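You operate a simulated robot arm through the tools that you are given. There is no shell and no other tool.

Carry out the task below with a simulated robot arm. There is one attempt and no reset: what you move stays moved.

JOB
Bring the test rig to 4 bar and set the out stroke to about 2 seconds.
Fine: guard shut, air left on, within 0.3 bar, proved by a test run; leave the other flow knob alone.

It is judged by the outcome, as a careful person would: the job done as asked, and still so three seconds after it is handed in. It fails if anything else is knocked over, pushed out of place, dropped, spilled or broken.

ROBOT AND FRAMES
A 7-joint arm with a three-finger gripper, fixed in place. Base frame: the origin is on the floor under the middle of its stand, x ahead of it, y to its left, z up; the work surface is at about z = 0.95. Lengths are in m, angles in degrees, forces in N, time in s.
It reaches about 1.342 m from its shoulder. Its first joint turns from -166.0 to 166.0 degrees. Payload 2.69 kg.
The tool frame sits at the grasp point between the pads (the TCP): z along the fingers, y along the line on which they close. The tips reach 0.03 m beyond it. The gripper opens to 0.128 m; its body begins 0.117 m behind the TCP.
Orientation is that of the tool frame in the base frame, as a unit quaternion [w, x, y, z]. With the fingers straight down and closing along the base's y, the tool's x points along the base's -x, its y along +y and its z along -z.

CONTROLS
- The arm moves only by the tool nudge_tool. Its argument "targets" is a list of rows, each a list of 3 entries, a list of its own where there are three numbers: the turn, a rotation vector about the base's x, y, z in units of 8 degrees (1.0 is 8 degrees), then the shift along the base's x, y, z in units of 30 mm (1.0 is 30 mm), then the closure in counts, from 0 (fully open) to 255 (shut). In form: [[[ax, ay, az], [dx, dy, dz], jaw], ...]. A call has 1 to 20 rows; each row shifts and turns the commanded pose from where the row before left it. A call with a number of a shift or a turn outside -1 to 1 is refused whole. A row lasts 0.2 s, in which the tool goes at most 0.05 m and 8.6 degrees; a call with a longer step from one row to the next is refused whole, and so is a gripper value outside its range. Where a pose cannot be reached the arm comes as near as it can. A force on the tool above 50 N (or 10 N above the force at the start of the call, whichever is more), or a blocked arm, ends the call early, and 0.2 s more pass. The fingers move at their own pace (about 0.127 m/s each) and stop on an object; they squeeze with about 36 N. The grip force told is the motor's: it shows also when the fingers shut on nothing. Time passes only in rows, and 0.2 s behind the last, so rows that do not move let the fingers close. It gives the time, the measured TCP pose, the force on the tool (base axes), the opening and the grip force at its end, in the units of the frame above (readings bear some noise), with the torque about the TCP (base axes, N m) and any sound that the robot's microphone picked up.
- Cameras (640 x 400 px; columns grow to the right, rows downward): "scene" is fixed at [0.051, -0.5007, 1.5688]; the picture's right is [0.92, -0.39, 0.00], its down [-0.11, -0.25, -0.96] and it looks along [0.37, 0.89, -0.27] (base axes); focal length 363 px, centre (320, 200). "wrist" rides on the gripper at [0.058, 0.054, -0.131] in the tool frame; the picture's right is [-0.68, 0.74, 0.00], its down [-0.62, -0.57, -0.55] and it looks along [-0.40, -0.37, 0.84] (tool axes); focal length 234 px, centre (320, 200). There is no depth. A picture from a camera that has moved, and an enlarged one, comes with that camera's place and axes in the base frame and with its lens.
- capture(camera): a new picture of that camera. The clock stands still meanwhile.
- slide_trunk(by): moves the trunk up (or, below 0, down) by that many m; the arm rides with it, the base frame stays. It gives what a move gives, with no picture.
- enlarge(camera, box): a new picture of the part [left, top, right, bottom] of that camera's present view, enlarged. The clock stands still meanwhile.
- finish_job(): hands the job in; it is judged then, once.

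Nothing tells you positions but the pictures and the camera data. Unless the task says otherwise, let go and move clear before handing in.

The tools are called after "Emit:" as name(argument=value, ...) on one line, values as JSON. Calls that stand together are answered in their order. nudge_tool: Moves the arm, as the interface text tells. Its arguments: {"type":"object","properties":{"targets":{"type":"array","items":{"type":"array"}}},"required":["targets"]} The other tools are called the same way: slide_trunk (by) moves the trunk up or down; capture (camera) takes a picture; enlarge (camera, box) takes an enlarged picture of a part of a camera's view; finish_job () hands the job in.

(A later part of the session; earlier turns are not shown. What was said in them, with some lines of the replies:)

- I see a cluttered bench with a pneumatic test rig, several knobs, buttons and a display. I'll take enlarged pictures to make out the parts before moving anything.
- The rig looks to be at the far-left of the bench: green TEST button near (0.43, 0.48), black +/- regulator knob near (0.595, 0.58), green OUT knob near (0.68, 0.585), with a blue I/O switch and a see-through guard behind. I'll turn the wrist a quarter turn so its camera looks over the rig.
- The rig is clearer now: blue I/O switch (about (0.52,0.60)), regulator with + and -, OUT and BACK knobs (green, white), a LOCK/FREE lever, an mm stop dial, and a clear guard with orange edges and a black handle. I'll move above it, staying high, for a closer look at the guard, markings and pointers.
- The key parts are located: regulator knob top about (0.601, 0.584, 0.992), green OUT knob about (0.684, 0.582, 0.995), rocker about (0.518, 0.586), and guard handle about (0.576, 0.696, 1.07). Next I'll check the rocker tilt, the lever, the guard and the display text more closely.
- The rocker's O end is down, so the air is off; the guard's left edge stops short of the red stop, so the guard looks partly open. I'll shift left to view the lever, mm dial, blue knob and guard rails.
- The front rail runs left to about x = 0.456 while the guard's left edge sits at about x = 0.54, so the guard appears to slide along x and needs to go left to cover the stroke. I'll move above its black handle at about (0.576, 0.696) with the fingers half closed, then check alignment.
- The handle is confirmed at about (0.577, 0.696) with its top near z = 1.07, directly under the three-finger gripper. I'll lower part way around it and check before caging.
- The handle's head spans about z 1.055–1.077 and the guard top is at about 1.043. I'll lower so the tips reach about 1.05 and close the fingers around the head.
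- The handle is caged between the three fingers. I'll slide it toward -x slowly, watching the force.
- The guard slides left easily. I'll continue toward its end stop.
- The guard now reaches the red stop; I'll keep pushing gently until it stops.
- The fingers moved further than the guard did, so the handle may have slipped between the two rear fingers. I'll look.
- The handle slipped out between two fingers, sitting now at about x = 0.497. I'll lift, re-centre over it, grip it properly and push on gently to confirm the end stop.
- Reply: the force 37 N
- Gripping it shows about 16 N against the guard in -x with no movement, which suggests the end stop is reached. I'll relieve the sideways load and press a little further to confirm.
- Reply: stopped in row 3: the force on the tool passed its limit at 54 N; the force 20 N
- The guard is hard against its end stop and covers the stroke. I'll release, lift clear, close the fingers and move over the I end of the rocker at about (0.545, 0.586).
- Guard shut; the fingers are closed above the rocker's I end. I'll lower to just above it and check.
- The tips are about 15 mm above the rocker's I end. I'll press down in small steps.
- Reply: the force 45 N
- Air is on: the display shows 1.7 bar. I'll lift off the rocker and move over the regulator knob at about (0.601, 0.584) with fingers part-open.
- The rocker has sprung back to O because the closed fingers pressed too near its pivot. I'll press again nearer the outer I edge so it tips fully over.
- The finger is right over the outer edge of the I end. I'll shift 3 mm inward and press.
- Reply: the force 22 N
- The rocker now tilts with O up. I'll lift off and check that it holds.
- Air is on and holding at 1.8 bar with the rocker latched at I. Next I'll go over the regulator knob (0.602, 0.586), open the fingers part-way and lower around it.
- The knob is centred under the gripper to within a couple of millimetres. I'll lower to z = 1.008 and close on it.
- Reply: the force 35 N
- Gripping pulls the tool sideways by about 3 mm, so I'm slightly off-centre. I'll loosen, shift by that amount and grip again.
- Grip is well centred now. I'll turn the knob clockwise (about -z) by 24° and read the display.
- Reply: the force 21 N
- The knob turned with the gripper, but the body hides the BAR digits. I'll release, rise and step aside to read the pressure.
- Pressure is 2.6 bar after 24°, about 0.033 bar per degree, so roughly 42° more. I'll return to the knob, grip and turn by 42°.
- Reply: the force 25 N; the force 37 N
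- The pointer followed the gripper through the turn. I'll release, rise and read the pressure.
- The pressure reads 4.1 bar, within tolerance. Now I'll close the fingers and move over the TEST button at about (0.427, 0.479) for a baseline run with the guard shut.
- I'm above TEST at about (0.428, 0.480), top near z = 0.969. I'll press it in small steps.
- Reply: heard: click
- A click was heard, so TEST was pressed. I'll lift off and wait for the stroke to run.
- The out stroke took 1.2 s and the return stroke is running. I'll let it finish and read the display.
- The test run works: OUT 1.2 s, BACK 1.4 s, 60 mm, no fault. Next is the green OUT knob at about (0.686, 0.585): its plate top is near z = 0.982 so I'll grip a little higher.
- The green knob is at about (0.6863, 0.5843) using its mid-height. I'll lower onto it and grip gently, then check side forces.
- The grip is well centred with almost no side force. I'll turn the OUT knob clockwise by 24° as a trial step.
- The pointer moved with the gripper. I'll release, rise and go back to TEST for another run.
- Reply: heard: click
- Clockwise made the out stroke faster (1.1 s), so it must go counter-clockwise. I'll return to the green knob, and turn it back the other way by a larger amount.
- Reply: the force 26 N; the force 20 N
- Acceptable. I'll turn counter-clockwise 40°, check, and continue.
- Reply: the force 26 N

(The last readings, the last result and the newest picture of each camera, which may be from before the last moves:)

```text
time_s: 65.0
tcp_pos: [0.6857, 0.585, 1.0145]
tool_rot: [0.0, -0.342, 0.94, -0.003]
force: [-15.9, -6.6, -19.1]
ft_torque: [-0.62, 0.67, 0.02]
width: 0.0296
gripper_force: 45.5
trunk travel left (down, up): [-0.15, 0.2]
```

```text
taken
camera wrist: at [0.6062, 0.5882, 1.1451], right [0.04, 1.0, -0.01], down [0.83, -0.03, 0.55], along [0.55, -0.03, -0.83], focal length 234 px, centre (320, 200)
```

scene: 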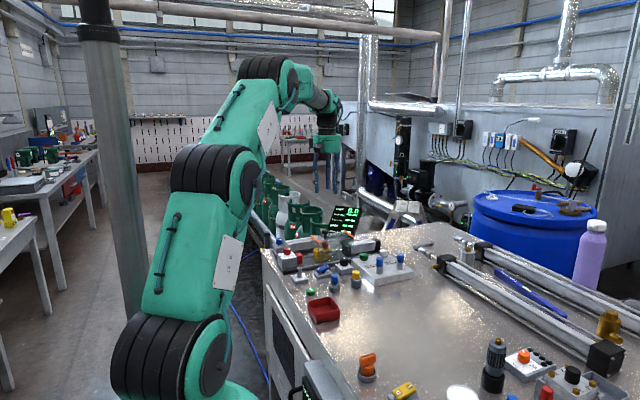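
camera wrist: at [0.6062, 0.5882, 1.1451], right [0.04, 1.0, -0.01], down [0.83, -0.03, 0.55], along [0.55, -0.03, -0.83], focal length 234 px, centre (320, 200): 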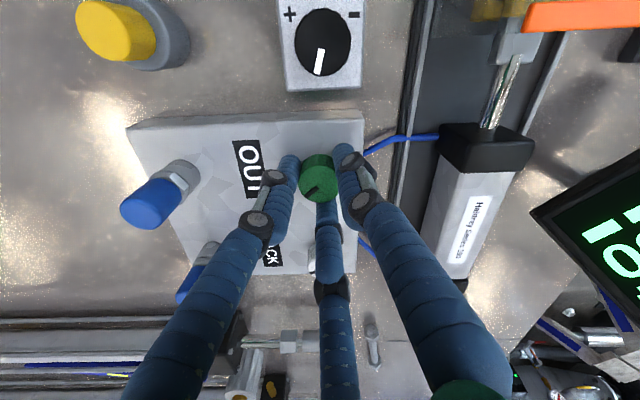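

Emit:
nudge_tool(targets=[[[0, 0, 1], [0, 0, 0], 255], [[0, 0, 1], [0, 0, 0], 255], [[0, 0, 1], [0, 0, 0], 255], [[0, 0, 1], [0, 0, 0], 255], [[0, 0, 1], [0, 0, 0], 255], [[0, 0, 0], [0, 0, 0], 255]])

Emit:
capture(camera="wrist")

```text
time_s: 66.5
tcp_pos: [0.6851, 0.5858, 1.0155]
tool_rot: [0.001, -0.642, 0.767, -0.002]
force: [-18.7, -20.2, -34.2]
ft_torque: [-0.43, 0.19, -0.01]
width: 0.0293
gripper_force: 45.1
trunk travel left (down, up): [-0.15, 0.2]
```

```text
taken
camera wrist: at [0.6225, 0.5358, 1.1454], right [-0.61, 0.79, 0.0], down [0.66, 0.51, 0.55], along [0.44, 0.33, -0.84], focal length 234 px, centre (320, 200)
```

wrist: 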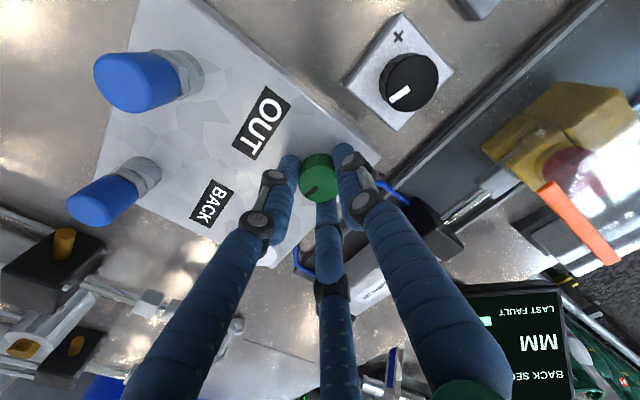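

The knob turned 80° with the gripper. I'll release, go to TEST and run again.

Emit:
nudge_tool(targets=[[[0, 0, 0], [0, 0, 0], 160], [[0, 0, 0], [0, 0, 0], 140], [[0, 0, 0], [0, 0, 0.9], 140], [[0, 0, 0], [0, 0, 0.9], 140], [[0, 0, 0], [0, 0, 0.9], 140], [[0, 0, 0], [0, 0, 0.8], 140], [[0, 0, 0], [-0.957, -0.39, 0], 200], [[0, 0, 0], [-0.957, -0.39, 0], 255], [[0, 0, 0], [-0.957, -0.39, 0], 255], [[0, 0, 0], [-0.957, -0.39, 0], 255], [[0, 0, 0], [-0.957, -0.39, 0], 255], [[0, 0, 0], [-0.957, -0.39, 0], 255], [[0, 0, 0], [-0.957, -0.39, 0], 255], [[0, 0, 0], [-0.957, -0.39, 0], 255], [[0, 0, 0], [-0.957, -0.39, 0], 255], [[0, 0, 0], [0, 0, -0.9], 255], [[0, 0, 0], [0, 0, -0.9], 255], [[0, 0, 0], [0, 0, -0.7], 255], [[0, 0, 0], [0, 0, 0], 255]])

Emit:
capture(camera="wrist")

```text
time_s: 70.5
tcp_pos: [0.4299, 0.4802, 1.0457]
tool_rot: [0.003, -0.642, 0.767, -0.001]
force: [-1.3, -0.5, 0.7]
ft_torque: [0.02, 0.01, 0.01]
width: 0.002
gripper_force: 31.3
trunk travel left (down, up): [-0.15, 0.2]
```

```text
taken
camera wrist: at [0.3672, 0.4307, 1.1765], right [-0.61, 0.79, 0.0], down [0.66, 0.51, 0.55], along [0.44, 0.33, -0.83], focal length 234 px, centre (320, 200)
```

wrist: 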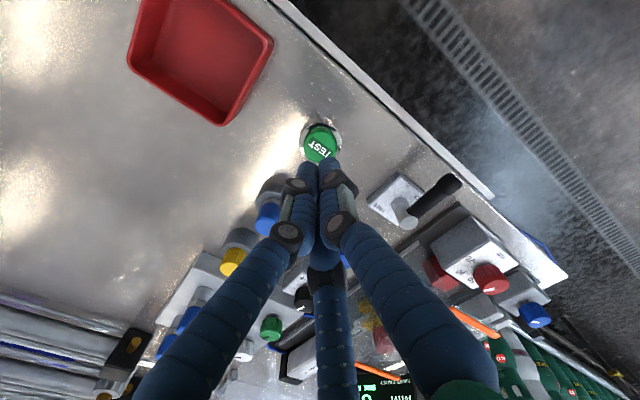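

Emit:
nudge_tool(targets=[[[0, 0, 0], [-0.08, 0, -0.85], 255], [[0, 0, 0], [0, 0, -0.65], 255], [[0, 0, 0], [0, 0, -0.17], 255], [[0, 0, 0], [0, 0, -0.12], 255], [[0, 0, 0], [0, 0, 0], 255], [[0, 0, 0], [0, 0, 0.8], 255], [[0, 0, 0], [0, 0, 0.9], 255], [[0, 0, 0], [0, 0, 0.9], 255], [[0, 0, 0], [0, 0, 0], 255], [[0, 0, 0], [0, 0, 0], 255], [[0, 0, 0], [0, 0, 0], 255], [[0, 0, 0], [0, 0, 0], 255], [[0, 0, 0], [0, 0, 0], 255], [[0, 0, 0], [0, 0, 0], 255], [[0, 0, 0], [0, 0, 0], 255], [[0, 0, 0], [0, 0, 0], 255], [[0, 0, 0], [0, 0, 0], 255], [[0, 0, 0], [0, 0, 0], 255], [[0, 0, 0], [0, 0, 0], 255], [[0, 0, 0], [0, 0, 0], 255]])

Emit:
enlarge(camera="scene", box=[280, 200, 390, 310])

```text
time_s: 74.7
tcp_pos: [0.4268, 0.479, 1.071]
tool_rot: [0.003, -0.642, 0.767, -0.001]
force: [-1.2, -0.6, 0.4]
ft_torque: [0.02, 0.03, -0.06]
width: 0.002
gripper_force: 30.8
trunk travel left (down, up): [-0.15, 0.2]
heard: click
```

```text
3.64 times, centred on (335, 255) of scene
camera zoom: at [0.051, -0.5007, 1.5688], right [0.92, -0.39, 0.0], down [-0.11, -0.25, -0.96], along [0.37, 0.89, -0.27], focal length 1321 px, centre (266, 0)
```

zoom: 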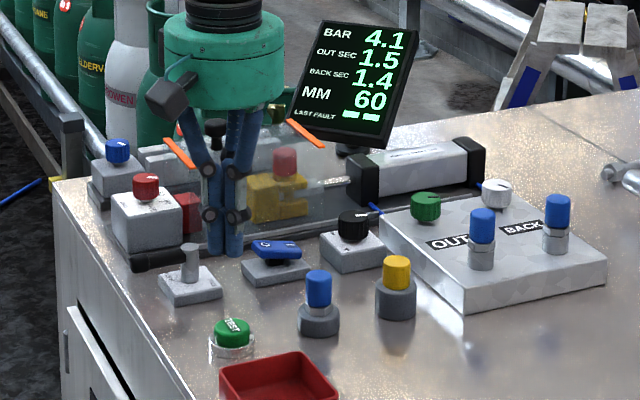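

Now OUT reads 1.5 s, so about 56° more counter-clockwise should give about 2 s. I'll return to the green knob, winding the wrist back 64° on the way.

Emit:
nudge_tool(targets=[[[0, 0, 0], [0, 0, 0.9], 255], [[0, 0, -1], [0.96, 0.39, 0], 200], [[0, 0, -1], [0.96, 0.39, 0], 140], [[0, 0, -1], [0.96, 0.39, 0], 140], [[0, 0, -1], [0.96, 0.39, 0], 140], [[0, 0, -1], [0.96, 0.39, 0], 140], [[0, 0, -1], [0.96, 0.39, 0], 140], [[0, 0, -1], [0.96, 0.39, 0], 140], [[0, 0, -1], [0.96, 0.39, 0], 140], [[0, 0, 0], [0.96, 0.39, 0], 140], [[0, 0, 0], [0, 0, -0.5], 140], [[0, 0, 0], [0, 0, -0.4], 140], [[0, 0, 0], [0, 0, 0], 140]])

Emit:
capture(camera="wrist")

```text
time_s: 77.5
tcp_pos: [0.684, 0.5858, 1.0692]
tool_rot: [0.001, -0.138, 0.99, -0.002]
force: [-0.8, 0.0, -0.2]
ft_torque: [0.01, 0.03, -0.01]
width: 0.0576
gripper_force: 0.1
trunk travel left (down, up): [-0.15, 0.2]
```

```text
taken
camera wrist: at [0.6132, 0.6212, 1.1995], right [0.45, 0.89, 0.0], down [0.75, -0.37, 0.55], along [0.49, -0.25, -0.83], focal length 234 px, centre (320, 200)
```

wrist: 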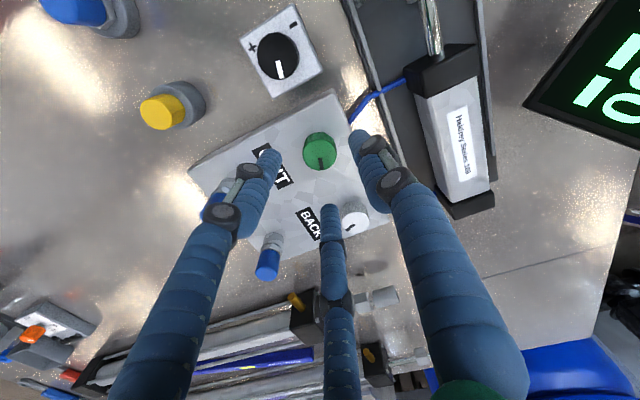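

Emit:
enlarge(camera="wrist", box=[270, 110, 390, 230])

Emit:
enlarge(camera="scene", box=[360, 230, 420, 270])

```text
3.33 times, centred on (330, 170) of wrist
camera zoom: at [0.6132, 0.6212, 1.1995], right [0.45, 0.89, 0.0], down [0.75, -0.37, 0.55], along [0.49, -0.25, -0.83], focal length 781 px, centre (287, 300)
```

zoom: 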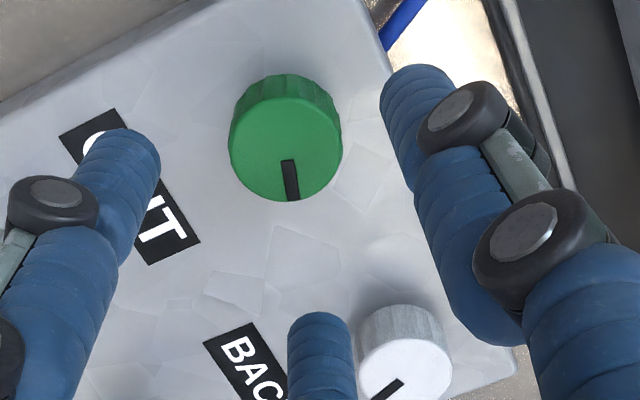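

```text
10.00 times, centred on (390, 250) of scene
camera zoom: at [0.051, -0.5007, 1.5688], right [0.92, -0.39, 0.0], down [-0.11, -0.25, -0.96], along [0.37, 0.89, -0.27], focal length 3633 px, centre (-380, -300)
```

zoom: 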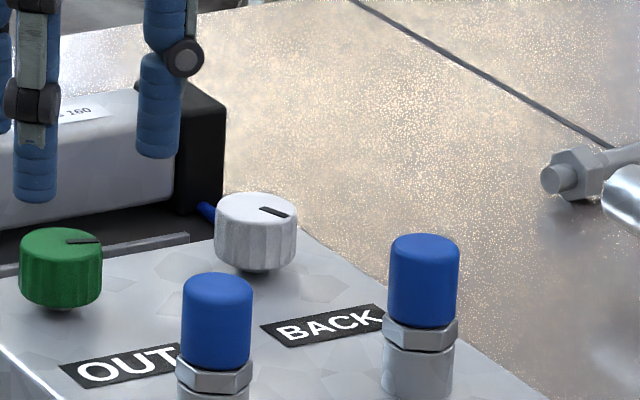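

The green pointer now sits at about -22° (it started near -54°), so part of the last turn came back on release. Using pointer angle versus time, about 32° more is a better step; I'll grip, check, and turn by that.

Emit:
nudge_tool(targets=[[[0, 0, 0], [0.08, -0.03, -0.8], 140], [[0, 0, 0], [0, 0, -0.8], 140], [[0, 0, 0], [0, 0, -0.17], 140], [[0, 0, 0], [0, 0, 0], 190], [[0, 0, 0], [0, 0, 0], 255], [[0, 0, 0], [0, 0, 0], 255], [[0, 0, 0], [0, 0, 0], 255]])

Emit:
enlarge(camera="wrist", box=[260, 110, 380, 230])

```text
time_s: 79.0
tcp_pos: [0.6865, 0.5851, 1.0174]
tool_rot: [0.001, -0.138, 0.99, -0.002]
force: [-1.0, -0.4, -1.5]
ft_torque: [0.13, 0.01, 0.0]
width: 0.0306
gripper_force: 44.3
trunk travel left (down, up): [-0.15, 0.2]
```

```text
3.33 times, centred on (320, 170) of wrist
camera zoom: at [0.6161, 0.6199, 1.1475], right [0.45, 0.89, 0.0], down [0.75, -0.37, 0.55], along [0.49, -0.25, -0.83], focal length 781 px, centre (320, 300)
```

zoom: 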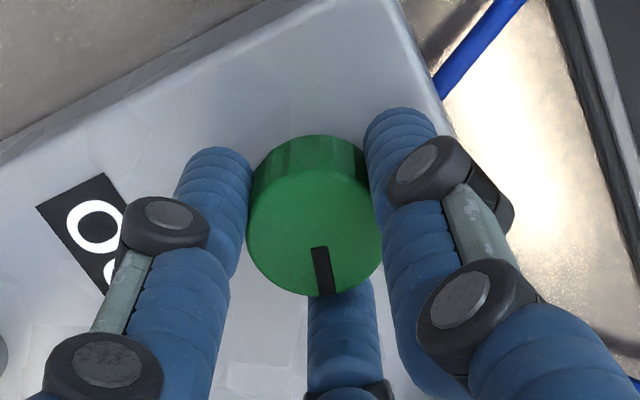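

Emit:
nudge_tool(targets=[[[0, 0, 1], [0, 0, 0], 255], [[0, 0, 1], [0, 0, 0], 255], [[0, 0, 1], [0, 0, 0], 255], [[0, 0, 1], [0, 0, 0], 255], [[0, 0, 0], [0, 0, 0], 255]])

Emit:
enlarge(camera="wrist", box=[260, 110, 380, 230])

```text
time_s: 80.2
tcp_pos: [0.6867, 0.5854, 1.0174]
tool_rot: [0.002, -0.407, 0.913, -0.003]
force: [2.3, -4.8, -3.0]
ft_torque: [-0.07, -0.31, -0.01]
width: 0.0304
gripper_force: 44.8
trunk travel left (down, up): [-0.15, 0.2]
```

```text
3.33 times, centred on (320, 170) of wrist
camera zoom: at [0.6074, 0.5773, 1.1475], right [-0.1, 1.0, 0.0], down [0.83, 0.08, 0.55], along [0.55, 0.05, -0.83], focal length 781 px, centre (320, 300)
```

zoom: 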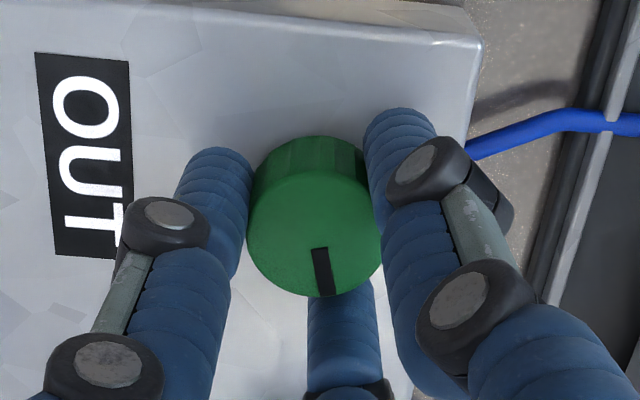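

The knob followed fully. I'll release, lift and recheck the pointer before testing.

Emit:
nudge_tool(targets=[[[0, 0, 0], [0, 0, 0], 200], [[0, 0, 0], [0, 0, 0], 170], [[0, 0, 0], [0, 0, 0], 140], [[0, 0, 0], [0, 0, 0.8], 140], [[0, 0, 0], [0, 0, 0.8], 140]])

Emit:
enlarge(camera="wrist", box=[260, 90, 380, 210])

```text
time_s: 81.5
tcp_pos: [0.6871, 0.5847, 1.0664]
tool_rot: [0.001, -0.406, 0.914, -0.003]
force: [-0.3, -0.8, 0.5]
ft_torque: [0.01, 0.0, 0.0]
width: 0.0576
gripper_force: 0.1
trunk travel left (down, up): [-0.15, 0.2]
```

```text
3.33 times, centred on (320, 150) of wrist
camera zoom: at [0.6073, 0.5768, 1.1961], right [-0.09, 1.0, 0.0], down [0.83, 0.08, 0.55], along [0.55, 0.05, -0.83], focal length 781 px, centre (320, 367)
```

zoom: 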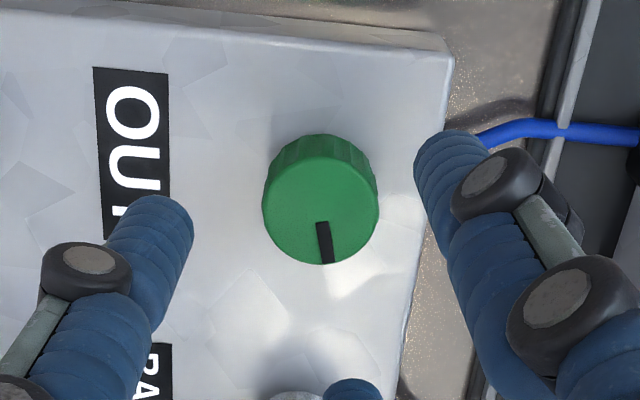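

The pointer stayed put this time. Now to TEST for another run.

Emit:
nudge_tool(targets=[[[0, 0, 0], [0, 0, 0.9], 140], [[0, 0, 0], [0, 0, 0.8], 140], [[0, 0, 0], [-0.96, -0.39, 0], 200], [[0, 0, 0], [-0.96, -0.39, 0], 255], [[0, 0, 0], [-0.96, -0.39, 0], 255], [[0, 0, 0], [-0.96, -0.39, 0], 255], [[0, 0, 0], [-0.96, -0.39, 0], 255], [[0, 0, 0], [-0.96, -0.39, 0], 255], [[0, 0, 0], [-0.96, -0.39, 0], 255], [[0, 0, 0], [-0.96, -0.39, 0], 255], [[0, 0, 0], [-0.96, -0.39, 0], 255], [[0, 0, 0], [0, 0, -0.9], 255], [[0, 0, 0], [0, 0, -0.9], 255], [[0, 0, 0], [0, 0, -0.6], 255], [[0, 0, 0], [0, 0, 0], 255]])

Emit:
capture(camera="wrist")

```text
time_s: 84.7
tcp_pos: [0.4278, 0.4779, 1.0429]
tool_rot: [0.002, -0.406, 0.914, -0.002]
force: [0.4, -0.1, -0.1]
ft_torque: [0.01, 0.02, 0.01]
width: 0.0021
gripper_force: 31.3
trunk travel left (down, up): [-0.15, 0.2]
```

```text
taken
camera wrist: at [0.3488, 0.4692, 1.1736], right [-0.09, 1.0, 0.0], down [0.83, 0.08, 0.55], along [0.55, 0.05, -0.83], focal length 234 px, centre (320, 200)
```

wrist: 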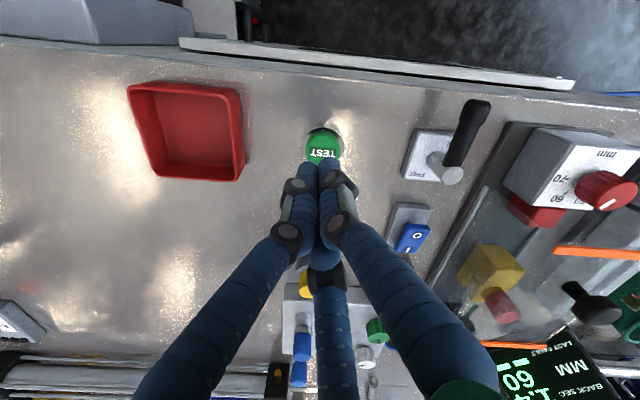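

Emit:
nudge_tool(targets=[[[0, 0, 0], [-0.02, 0.05, -0.8], 255], [[0, 0, 0], [0, 0, -0.6], 255], [[0, 0, 0], [0, 0, -0.15], 255], [[0, 0, 0], [0, 0, -0.12], 255], [[0, 0, 0], [0, 0, 0], 255], [[0, 0, 0], [0, 0, 0.8], 255], [[0, 0, 0], [0, 0, 0.9], 255], [[0, 0, 0], [0, 0, 0.9], 255], [[0, 0, 0], [0, 0, 0], 255], [[0, 0, 0], [0, 0, 0], 255], [[0, 0, 0], [0, 0, 0], 255], [[0, 0, 0], [0, 0, 0], 255], [[0, 0, 0], [0, 0, 0], 255], [[0, 0, 0], [0, 0, 0], 255], [[0, 0, 0], [0, 0, 0], 255], [[0, 0, 0], [0, 0, 0], 255], [[0, 0, 0], [0, 0, 0], 255], [[0, 0, 0], [0, 0, 0], 255], [[0, 0, 0], [0, 0, 0], 255], [[0, 0, 0], [0, 0, 0], 255]])

Emit:
nudge_tool(targets=[[[0, 0, 0], [0, 0, 0], 255], [[0, 0, 0], [0, 0, 0], 255], [[0, 0, 0], [0, 0, 0], 255], [[0, 0, 0], [0, 0, 0], 255], [[0, 0, 0], [0, 0, 0], 255]])

Emit:
enlarge(camera="scene", box=[280, 200, 390, 310])

```text
time_s: 88.8
tcp_pos: [0.4233, 0.4795, 1.0732]
tool_rot: [0.002, -0.406, 0.914, -0.003]
force: [0.4, 0.5, -0.5]
ft_torque: [0.0, 0.0, -0.02]
width: 0.0019
gripper_force: 31.3
trunk travel left (down, up): [-0.15, 0.2]
heard: click
```

```text
time_s: 90.0
tcp_pos: [0.4243, 0.4797, 1.0719]
tool_rot: [0.002, -0.406, 0.914, -0.001]
force: [-0.6, -0.3, -0.2]
ft_torque: [0.01, 0.0, -0.01]
width: 0.0022
gripper_force: 31.5
trunk travel left (down, up): [-0.15, 0.2]
```

```text
3.64 times, centred on (335, 255) of scene
camera zoom: at [0.051, -0.5007, 1.5688], right [0.92, -0.39, 0.0], down [-0.11, -0.25, -0.96], along [0.37, 0.89, -0.27], focal length 1321 px, centre (266, 0)
```

zoom: 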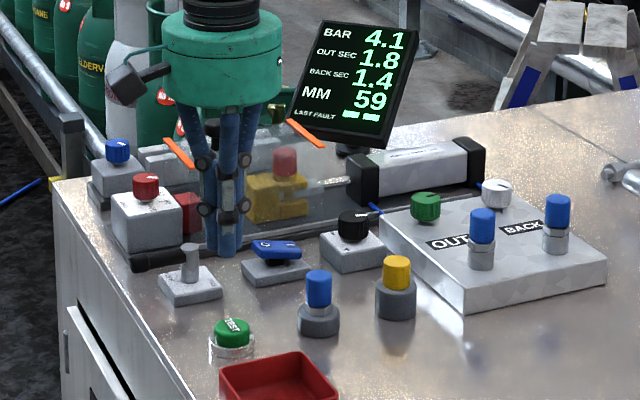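

OUT is now 1.8 s; about 16° more counter-clockwise should give 2.0 s. Back to the green knob.

Emit:
nudge_tool(targets=[[[0, 0, 0], [0, 0, 0.9], 255], [[0, 0, -0.5], [0.97, 0.39, 0], 200], [[0, 0, -0.5], [0.97, 0.39, 0], 140], [[0, 0, -0.5], [0.97, 0.39, 0], 140], [[0, 0, -0.5], [0.97, 0.39, 0], 140], [[0, 0, -0.5], [0.97, 0.39, 0], 140], [[0, 0, -0.5], [0.97, 0.39, 0], 140], [[0, 0, -0.5], [0.97, 0.39, 0], 140], [[0, 0, -0.5], [0.97, 0.39, 0], 140], [[0, 0, 0], [0.97, 0.39, 0], 140], [[0, 0, 0], [0, 0, -0.5], 140], [[0, 0, 0], [0, 0, -0.4], 140], [[0, 0, 0], [0, 0, 0], 140]])

Emit:
enlarge(camera="wrist", box=[260, 90, 380, 210])

```text
time_s: 92.8
tcp_pos: [0.6889, 0.5869, 1.0725]
tool_rot: [0.001, -0.138, 0.99, -0.002]
force: [-0.4, 0.4, 0.1]
ft_torque: [-0.02, 0.07, -0.01]
width: 0.058
gripper_force: 0.0
trunk travel left (down, up): [-0.15, 0.2]
```

```text
3.33 times, centred on (320, 150) of wrist
camera zoom: at [0.6185, 0.6204, 1.2035], right [0.45, 0.89, 0.0], down [0.75, -0.37, 0.55], along [0.49, -0.25, -0.83], focal length 781 px, centre (320, 367)
```

zoom: 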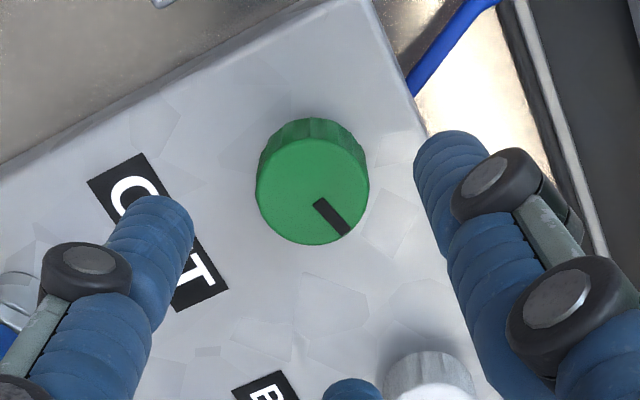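

Emit:
nudge_tool(targets=[[[0, 0, 0], [-0.07, -0.06, -0.8], 140], [[0, 0, 0], [0, 0, -0.8], 140], [[0, 0, 0], [0, 0, -0.25], 140], [[0, 0, 0], [0, 0, 0], 190], [[0, 0, 0], [0, 0, 0], 255], [[0, 0, 0], [0, 0, 0], 255], [[0, 0, 0], [0, 0, 0], 255]])

Emit:
enlarge(camera="wrist", box=[260, 110, 380, 230])

```text
time_s: 94.5
tcp_pos: [0.687, 0.5848, 1.0174]
tool_rot: [0.001, -0.139, 0.99, -0.002]
force: [-16.9, 9.8, -2.0]
ft_torque: [0.49, 0.69, 0.0]
width: 0.029
gripper_force: 45.1
trunk travel left (down, up): [-0.15, 0.2]
```

```text
3.33 times, centred on (320, 170) of wrist
camera zoom: at [0.6144, 0.6202, 1.1482], right [0.45, 0.89, 0.0], down [0.75, -0.37, 0.55], along [0.49, -0.25, -0.83], focal length 781 px, centre (320, 300)
```

zoom: 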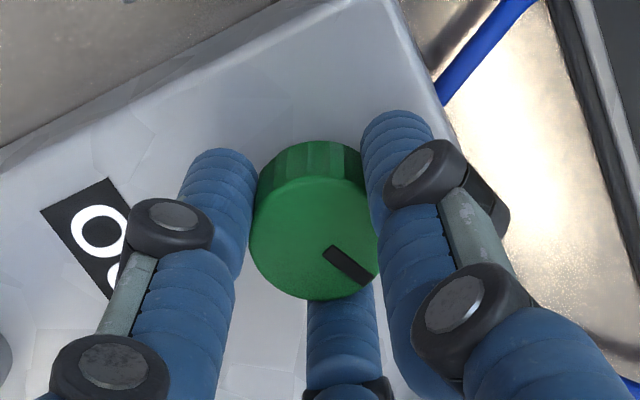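

Emit:
nudge_tool(targets=[[[0, 0, 0], [0, 0, 0], 190], [[0, 0, 0], [-0.05, 0.03, 0], 190], [[0, 0, 0], [0, 0, 0], 190]])

Emit:
enlarge(camera="wrist", box=[260, 110, 380, 230])

```text
time_s: 95.2
tcp_pos: [0.6852, 0.5842, 1.0177]
tool_rot: [0.001, -0.138, 0.99, -0.002]
force: [0.0, -0.6, -0.1]
ft_torque: [0.01, -0.01, 0.01]
width: 0.0326
gripper_force: 0.0
trunk travel left (down, up): [-0.15, 0.2]
```

```text
3.33 times, centred on (320, 170) of wrist
camera zoom: at [0.6145, 0.6197, 1.1479], right [0.45, 0.89, 0.0], down [0.75, -0.37, 0.55], along [0.49, -0.25, -0.83], focal length 781 px, centre (320, 300)
```

zoom: 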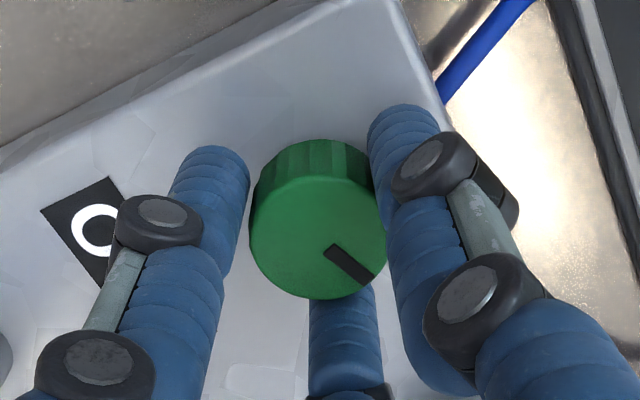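

The pointer reads the same as expected from the last turn (45° in this view), so nothing slipped. I'll grip again and turn 16°.

Emit:
nudge_tool(targets=[[[0, 0, 0], [0, 0, 0], 255], [[0, 0, 0], [0, 0, 0], 255], [[0, 0, 0], [0, 0, 0], 255]])

Emit:
nudge_tool(targets=[[[0, 0, 1], [0, 0, 0], 255], [[0, 0, 1], [0, 0, 0], 255], [[0, 0, 0], [0, 0, 0], 255]])

Emit:
enlarge(camera="wrist", box=[260, 110, 380, 230])

```text
time_s: 96.0
tcp_pos: [0.6852, 0.5858, 1.0181]
tool_rot: [0.001, -0.139, 0.99, -0.003]
force: [-2.4, 4.4, -0.4]
ft_torque: [0.18, 0.1, 0.02]
width: 0.0288
gripper_force: 45.1
trunk travel left (down, up): [-0.15, 0.2]
```

```text
time_s: 96.8
tcp_pos: [0.6839, 0.5852, 1.0175]
tool_rot: [0.002, -0.275, 0.961, -0.002]
force: [0.6, 4.5, 2.8]
ft_torque: [0.13, 0.02, -0.02]
width: 0.0289
gripper_force: 44.8
trunk travel left (down, up): [-0.15, 0.2]
```

```text
3.33 times, centred on (320, 170) of wrist
camera zoom: at [0.6069, 0.5988, 1.1478], right [0.18, 0.98, 0.0], down [0.82, -0.15, 0.55], along [0.54, -0.1, -0.83], focal length 781 px, centre (320, 300)
```

zoom: 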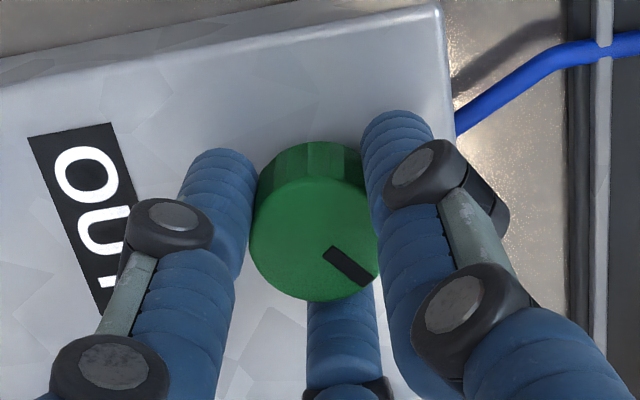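

The knob followed the 16° turn. Releasing and heading back to TEST.

Emit:
nudge_tool(targets=[[[0, 0, 0], [0, 0, 0], 200], [[0, 0, 0], [0, 0, 0], 170], [[0, 0, 0], [0, 0, 0], 140], [[0, 0, 0], [0, 0, 0.9], 140], [[0, 0, 0], [0, 0, 0.9], 140], [[0, 0, 0], [0, 0, 0.9], 140], [[0, 0, 0], [0, 0, 0.6], 140], [[0, 0, 0], [-0.955, -0.39, 0], 200], [[0, 0, 0], [-0.955, -0.39, 0], 255], [[0, 0, 0], [-0.955, -0.39, 0], 255], [[0, 0, 0], [-0.955, -0.39, 0], 255], [[0, 0, 0], [-0.955, -0.39, 0], 255], [[0, 0, 0], [-0.955, -0.39, 0], 255], [[0, 0, 0], [-0.955, -0.39, 0], 255], [[0, 0, 0], [-0.955, -0.39, 0], 255], [[0, 0, 0], [-0.955, -0.39, 0], 255], [[0, 0, 0], [0, 0, -0.9], 255], [[0, 0, 0], [0, 0, -0.9], 255], [[0, 0, 0], [0, 0, -0.6], 255], [[0, 0, 0], [0, 0, 0], 255]])

Emit:
capture(camera="wrist")

```text
time_s: 101.0
tcp_pos: [0.4289, 0.4799, 1.0408]
tool_rot: [0.003, -0.275, 0.961, -0.002]
force: [-1.1, -0.1, -0.2]
ft_torque: [0.02, -0.02, -0.01]
width: 0.0021
gripper_force: 31.2
trunk travel left (down, up): [-0.15, 0.2]
```

```text
taken
camera wrist: at [0.3497, 0.4954, 1.1714], right [0.18, 0.98, 0.0], down [0.82, -0.15, 0.55], along [0.54, -0.1, -0.83], focal length 234 px, centre (320, 200)
```

wrist: 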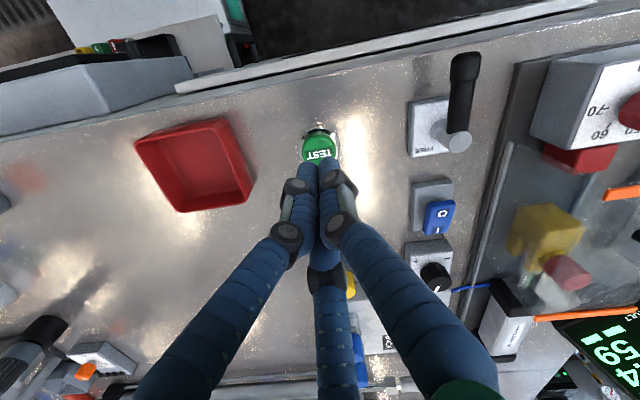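

Emit:
nudge_tool(targets=[[[0, 0, 0], [-0.06, -0.01, -0.75], 255], [[0, 0, 0], [0, 0, -0.6], 255], [[0, 0, 0], [0, 0, -0.15], 255], [[0, 0, 0], [0, 0, -0.12], 255], [[0, 0, 0], [0, 0, 0], 255], [[0, 0, 0], [0, 0, 0.8], 255], [[0, 0, 0], [0, 0, 0.9], 255], [[0, 0, 0], [0, 0, 0.9], 255], [[0, 0, 0], [0, 0, 0], 255], [[0, 0, 0], [0, 0, 0], 255], [[0, 0, 0], [0, 0, 0], 255], [[0, 0, 0], [0, 0, 0], 255], [[0, 0, 0], [0, 0, 0], 255], [[0, 0, 0], [0, 0, 0], 255], [[0, 0, 0], [0, 0, 0], 255], [[0, 0, 0], [0, 0, 0], 255], [[0, 0, 0], [0, 0, 0], 255], [[0, 0, 0], [0, 0, 0], 255], [[0, 0, 0], [0, 0, 0], 255], [[0, 0, 0], [0, 0, 0], 255]])

Emit:
nudge_tool(targets=[[[0, 0, 0], [0, 0, 0], 255], [[0, 0, 0], [0, 0, 0], 255], [[0, 0, 0], [0, 0, 0], 255], [[0, 0, 0], [0, 0, 0], 255], [[0, 0, 0], [0, 0, 0], 255]])

Emit:
enlarge(camera="scene", box=[280, 200, 390, 310])

```text
time_s: 105.2
tcp_pos: [0.4269, 0.4795, 1.0719]
tool_rot: [0.002, -0.275, 0.962, -0.003]
force: [-0.1, 0.1, -0.1]
ft_torque: [0.01, -0.02, -0.06]
width: 0.0022
gripper_force: 31.3
trunk travel left (down, up): [-0.15, 0.2]
heard: click
```

```text
time_s: 106.5
tcp_pos: [0.4259, 0.4798, 1.0713]
tool_rot: [0.001, -0.275, 0.961, -0.002]
force: [-0.8, 0.0, 0.2]
ft_torque: [0.01, 0.0, -0.02]
width: 0.0021
gripper_force: 31.1
trunk travel left (down, up): [-0.15, 0.2]
```

```text
3.64 times, centred on (335, 255) of scene
camera zoom: at [0.051, -0.5007, 1.5688], right [0.92, -0.39, 0.0], down [-0.11, -0.25, -0.96], along [0.37, 0.89, -0.27], focal length 1321 px, centre (266, 0)
```

zoom: 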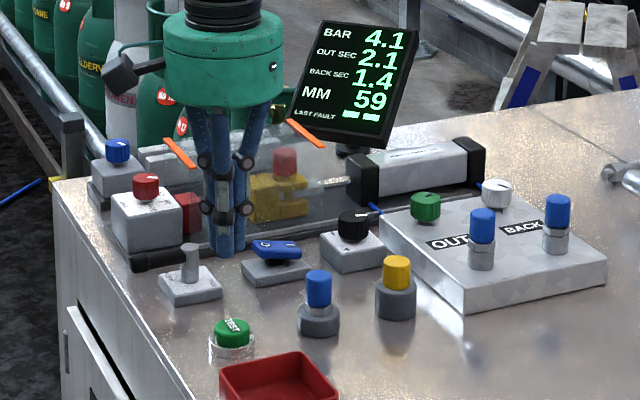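

The test run reads 4.1 bar, OUT 2.1 s, BACK 1.4 s and no fault, with the guard shut and air on. I'll move the arm clear and make a last check of the bench.

Emit:
nudge_tool(targets=[[[0, 0, 0], [0, 0, 0.95], 200], [[0, 0, 0], [0, 0, 0.95], 100], [[0, 0, 0], [0, 0, 0.95], 0], [[0, 0, 0], [0, -0.5, 0.95], 0], [[0, 0, 0], [0, -0.5, 0.95], 0], [[0, 0, 0], [0, -0.5, 0.95], 0], [[0, 0, 0], [0, -0.5, 0.95], 0], [[0, 0, 0], [0, -0.5, 0.9], 0], [[0, 0, 0], [0, 0, 0], 0]])

Emit:
capture(camera="scene")

Emit:
enlarge(camera="scene", box=[325, 200, 373, 240])

Emit:
enlarge(camera="scene", box=[265, 220, 425, 320])

Emit:
capture(camera="wrist")

```text
time_s: 108.5
tcp_pos: [0.4218, 0.4032, 1.302]
tool_rot: [0.002, -0.275, 0.962, -0.003]
force: [0.1, 1.1, 0.6]
ft_torque: [0.05, 0.0, 0.03]
width: 0.1282
gripper_force: 0.1
trunk travel left (down, up): [-0.15, 0.2]
```

```text
taken
```

scene: 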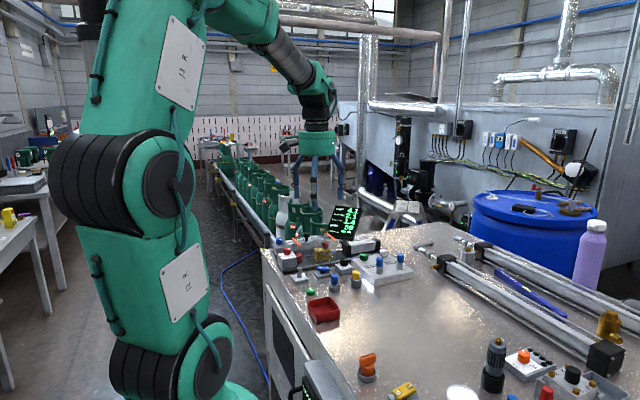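

```text
10.00 times, centred on (349, 220) of scene
camera zoom: at [0.051, -0.5007, 1.5688], right [0.92, -0.39, 0.0], down [-0.11, -0.25, -0.96], along [0.37, 0.89, -0.27], focal length 3633 px, centre (30, 0)
```

zoom: 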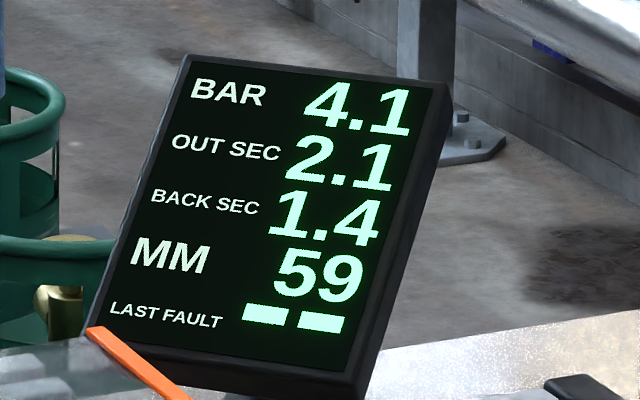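

```text
4.00 times, centred on (345, 270) of scene
camera zoom: at [0.051, -0.5007, 1.5688], right [0.92, -0.39, 0.0], down [-0.11, -0.25, -0.96], along [0.37, 0.89, -0.27], focal length 1453 px, centre (220, -80)
```

zoom: 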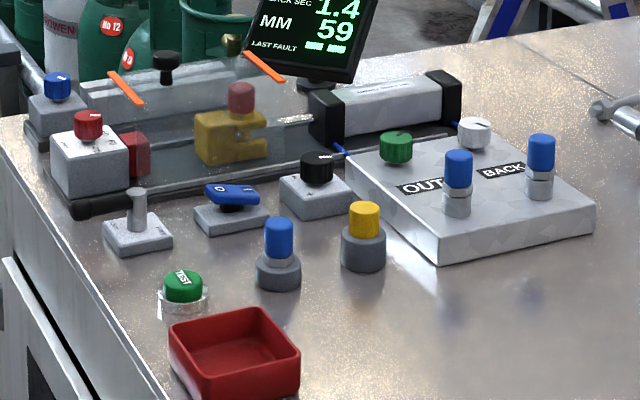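

```text
taken
camera wrist: at [0.3442, 0.4182, 1.4323], right [0.18, 0.98, 0.0], down [0.82, -0.15, 0.55], along [0.54, -0.1, -0.83], focal length 234 px, centre (320, 200)
```

wrist: 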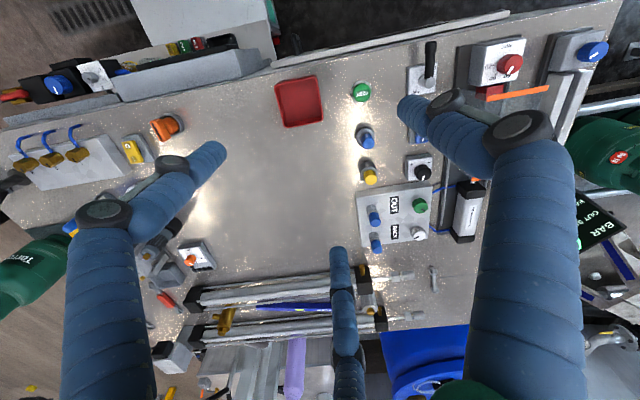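

Everything is in place: guard shut, air on, 4.1 bar, out stroke 2.1 s shown by the last test run, no fault, and the BACK knob untouched. The arm is clear, so I'm handing in.

Emit:
finish_job()

```text
The job is handed in.
```

The rig is at 4.1 bar with the out stroke at 2.1 s. A final test run confirmed both, and no fault showed on the display.

- **Guard:** slid shut against its end stop.
- **Air:** left on. The rocker sprang back on the first press, so I pressed it again and it latched.
- **Pressure:** raised with the regulator from 1.8 to 4.1 bar, within your 0.3 bar limit.
- **Out stroke:** the OUT knob took several small turns with a test after each. The last one gave 2.1 s, which I took as close enough to "about 2".
- **BACK knob:** not touched; the return stroke stayed at 1.4 s throughout.

The stroke length read 60 mm in the first three tests and 59 mm in the last two. I didn't touch the stop or its lock lever.

Nothing else on the bench was moved, and the arm was lifted clear before I handed in.
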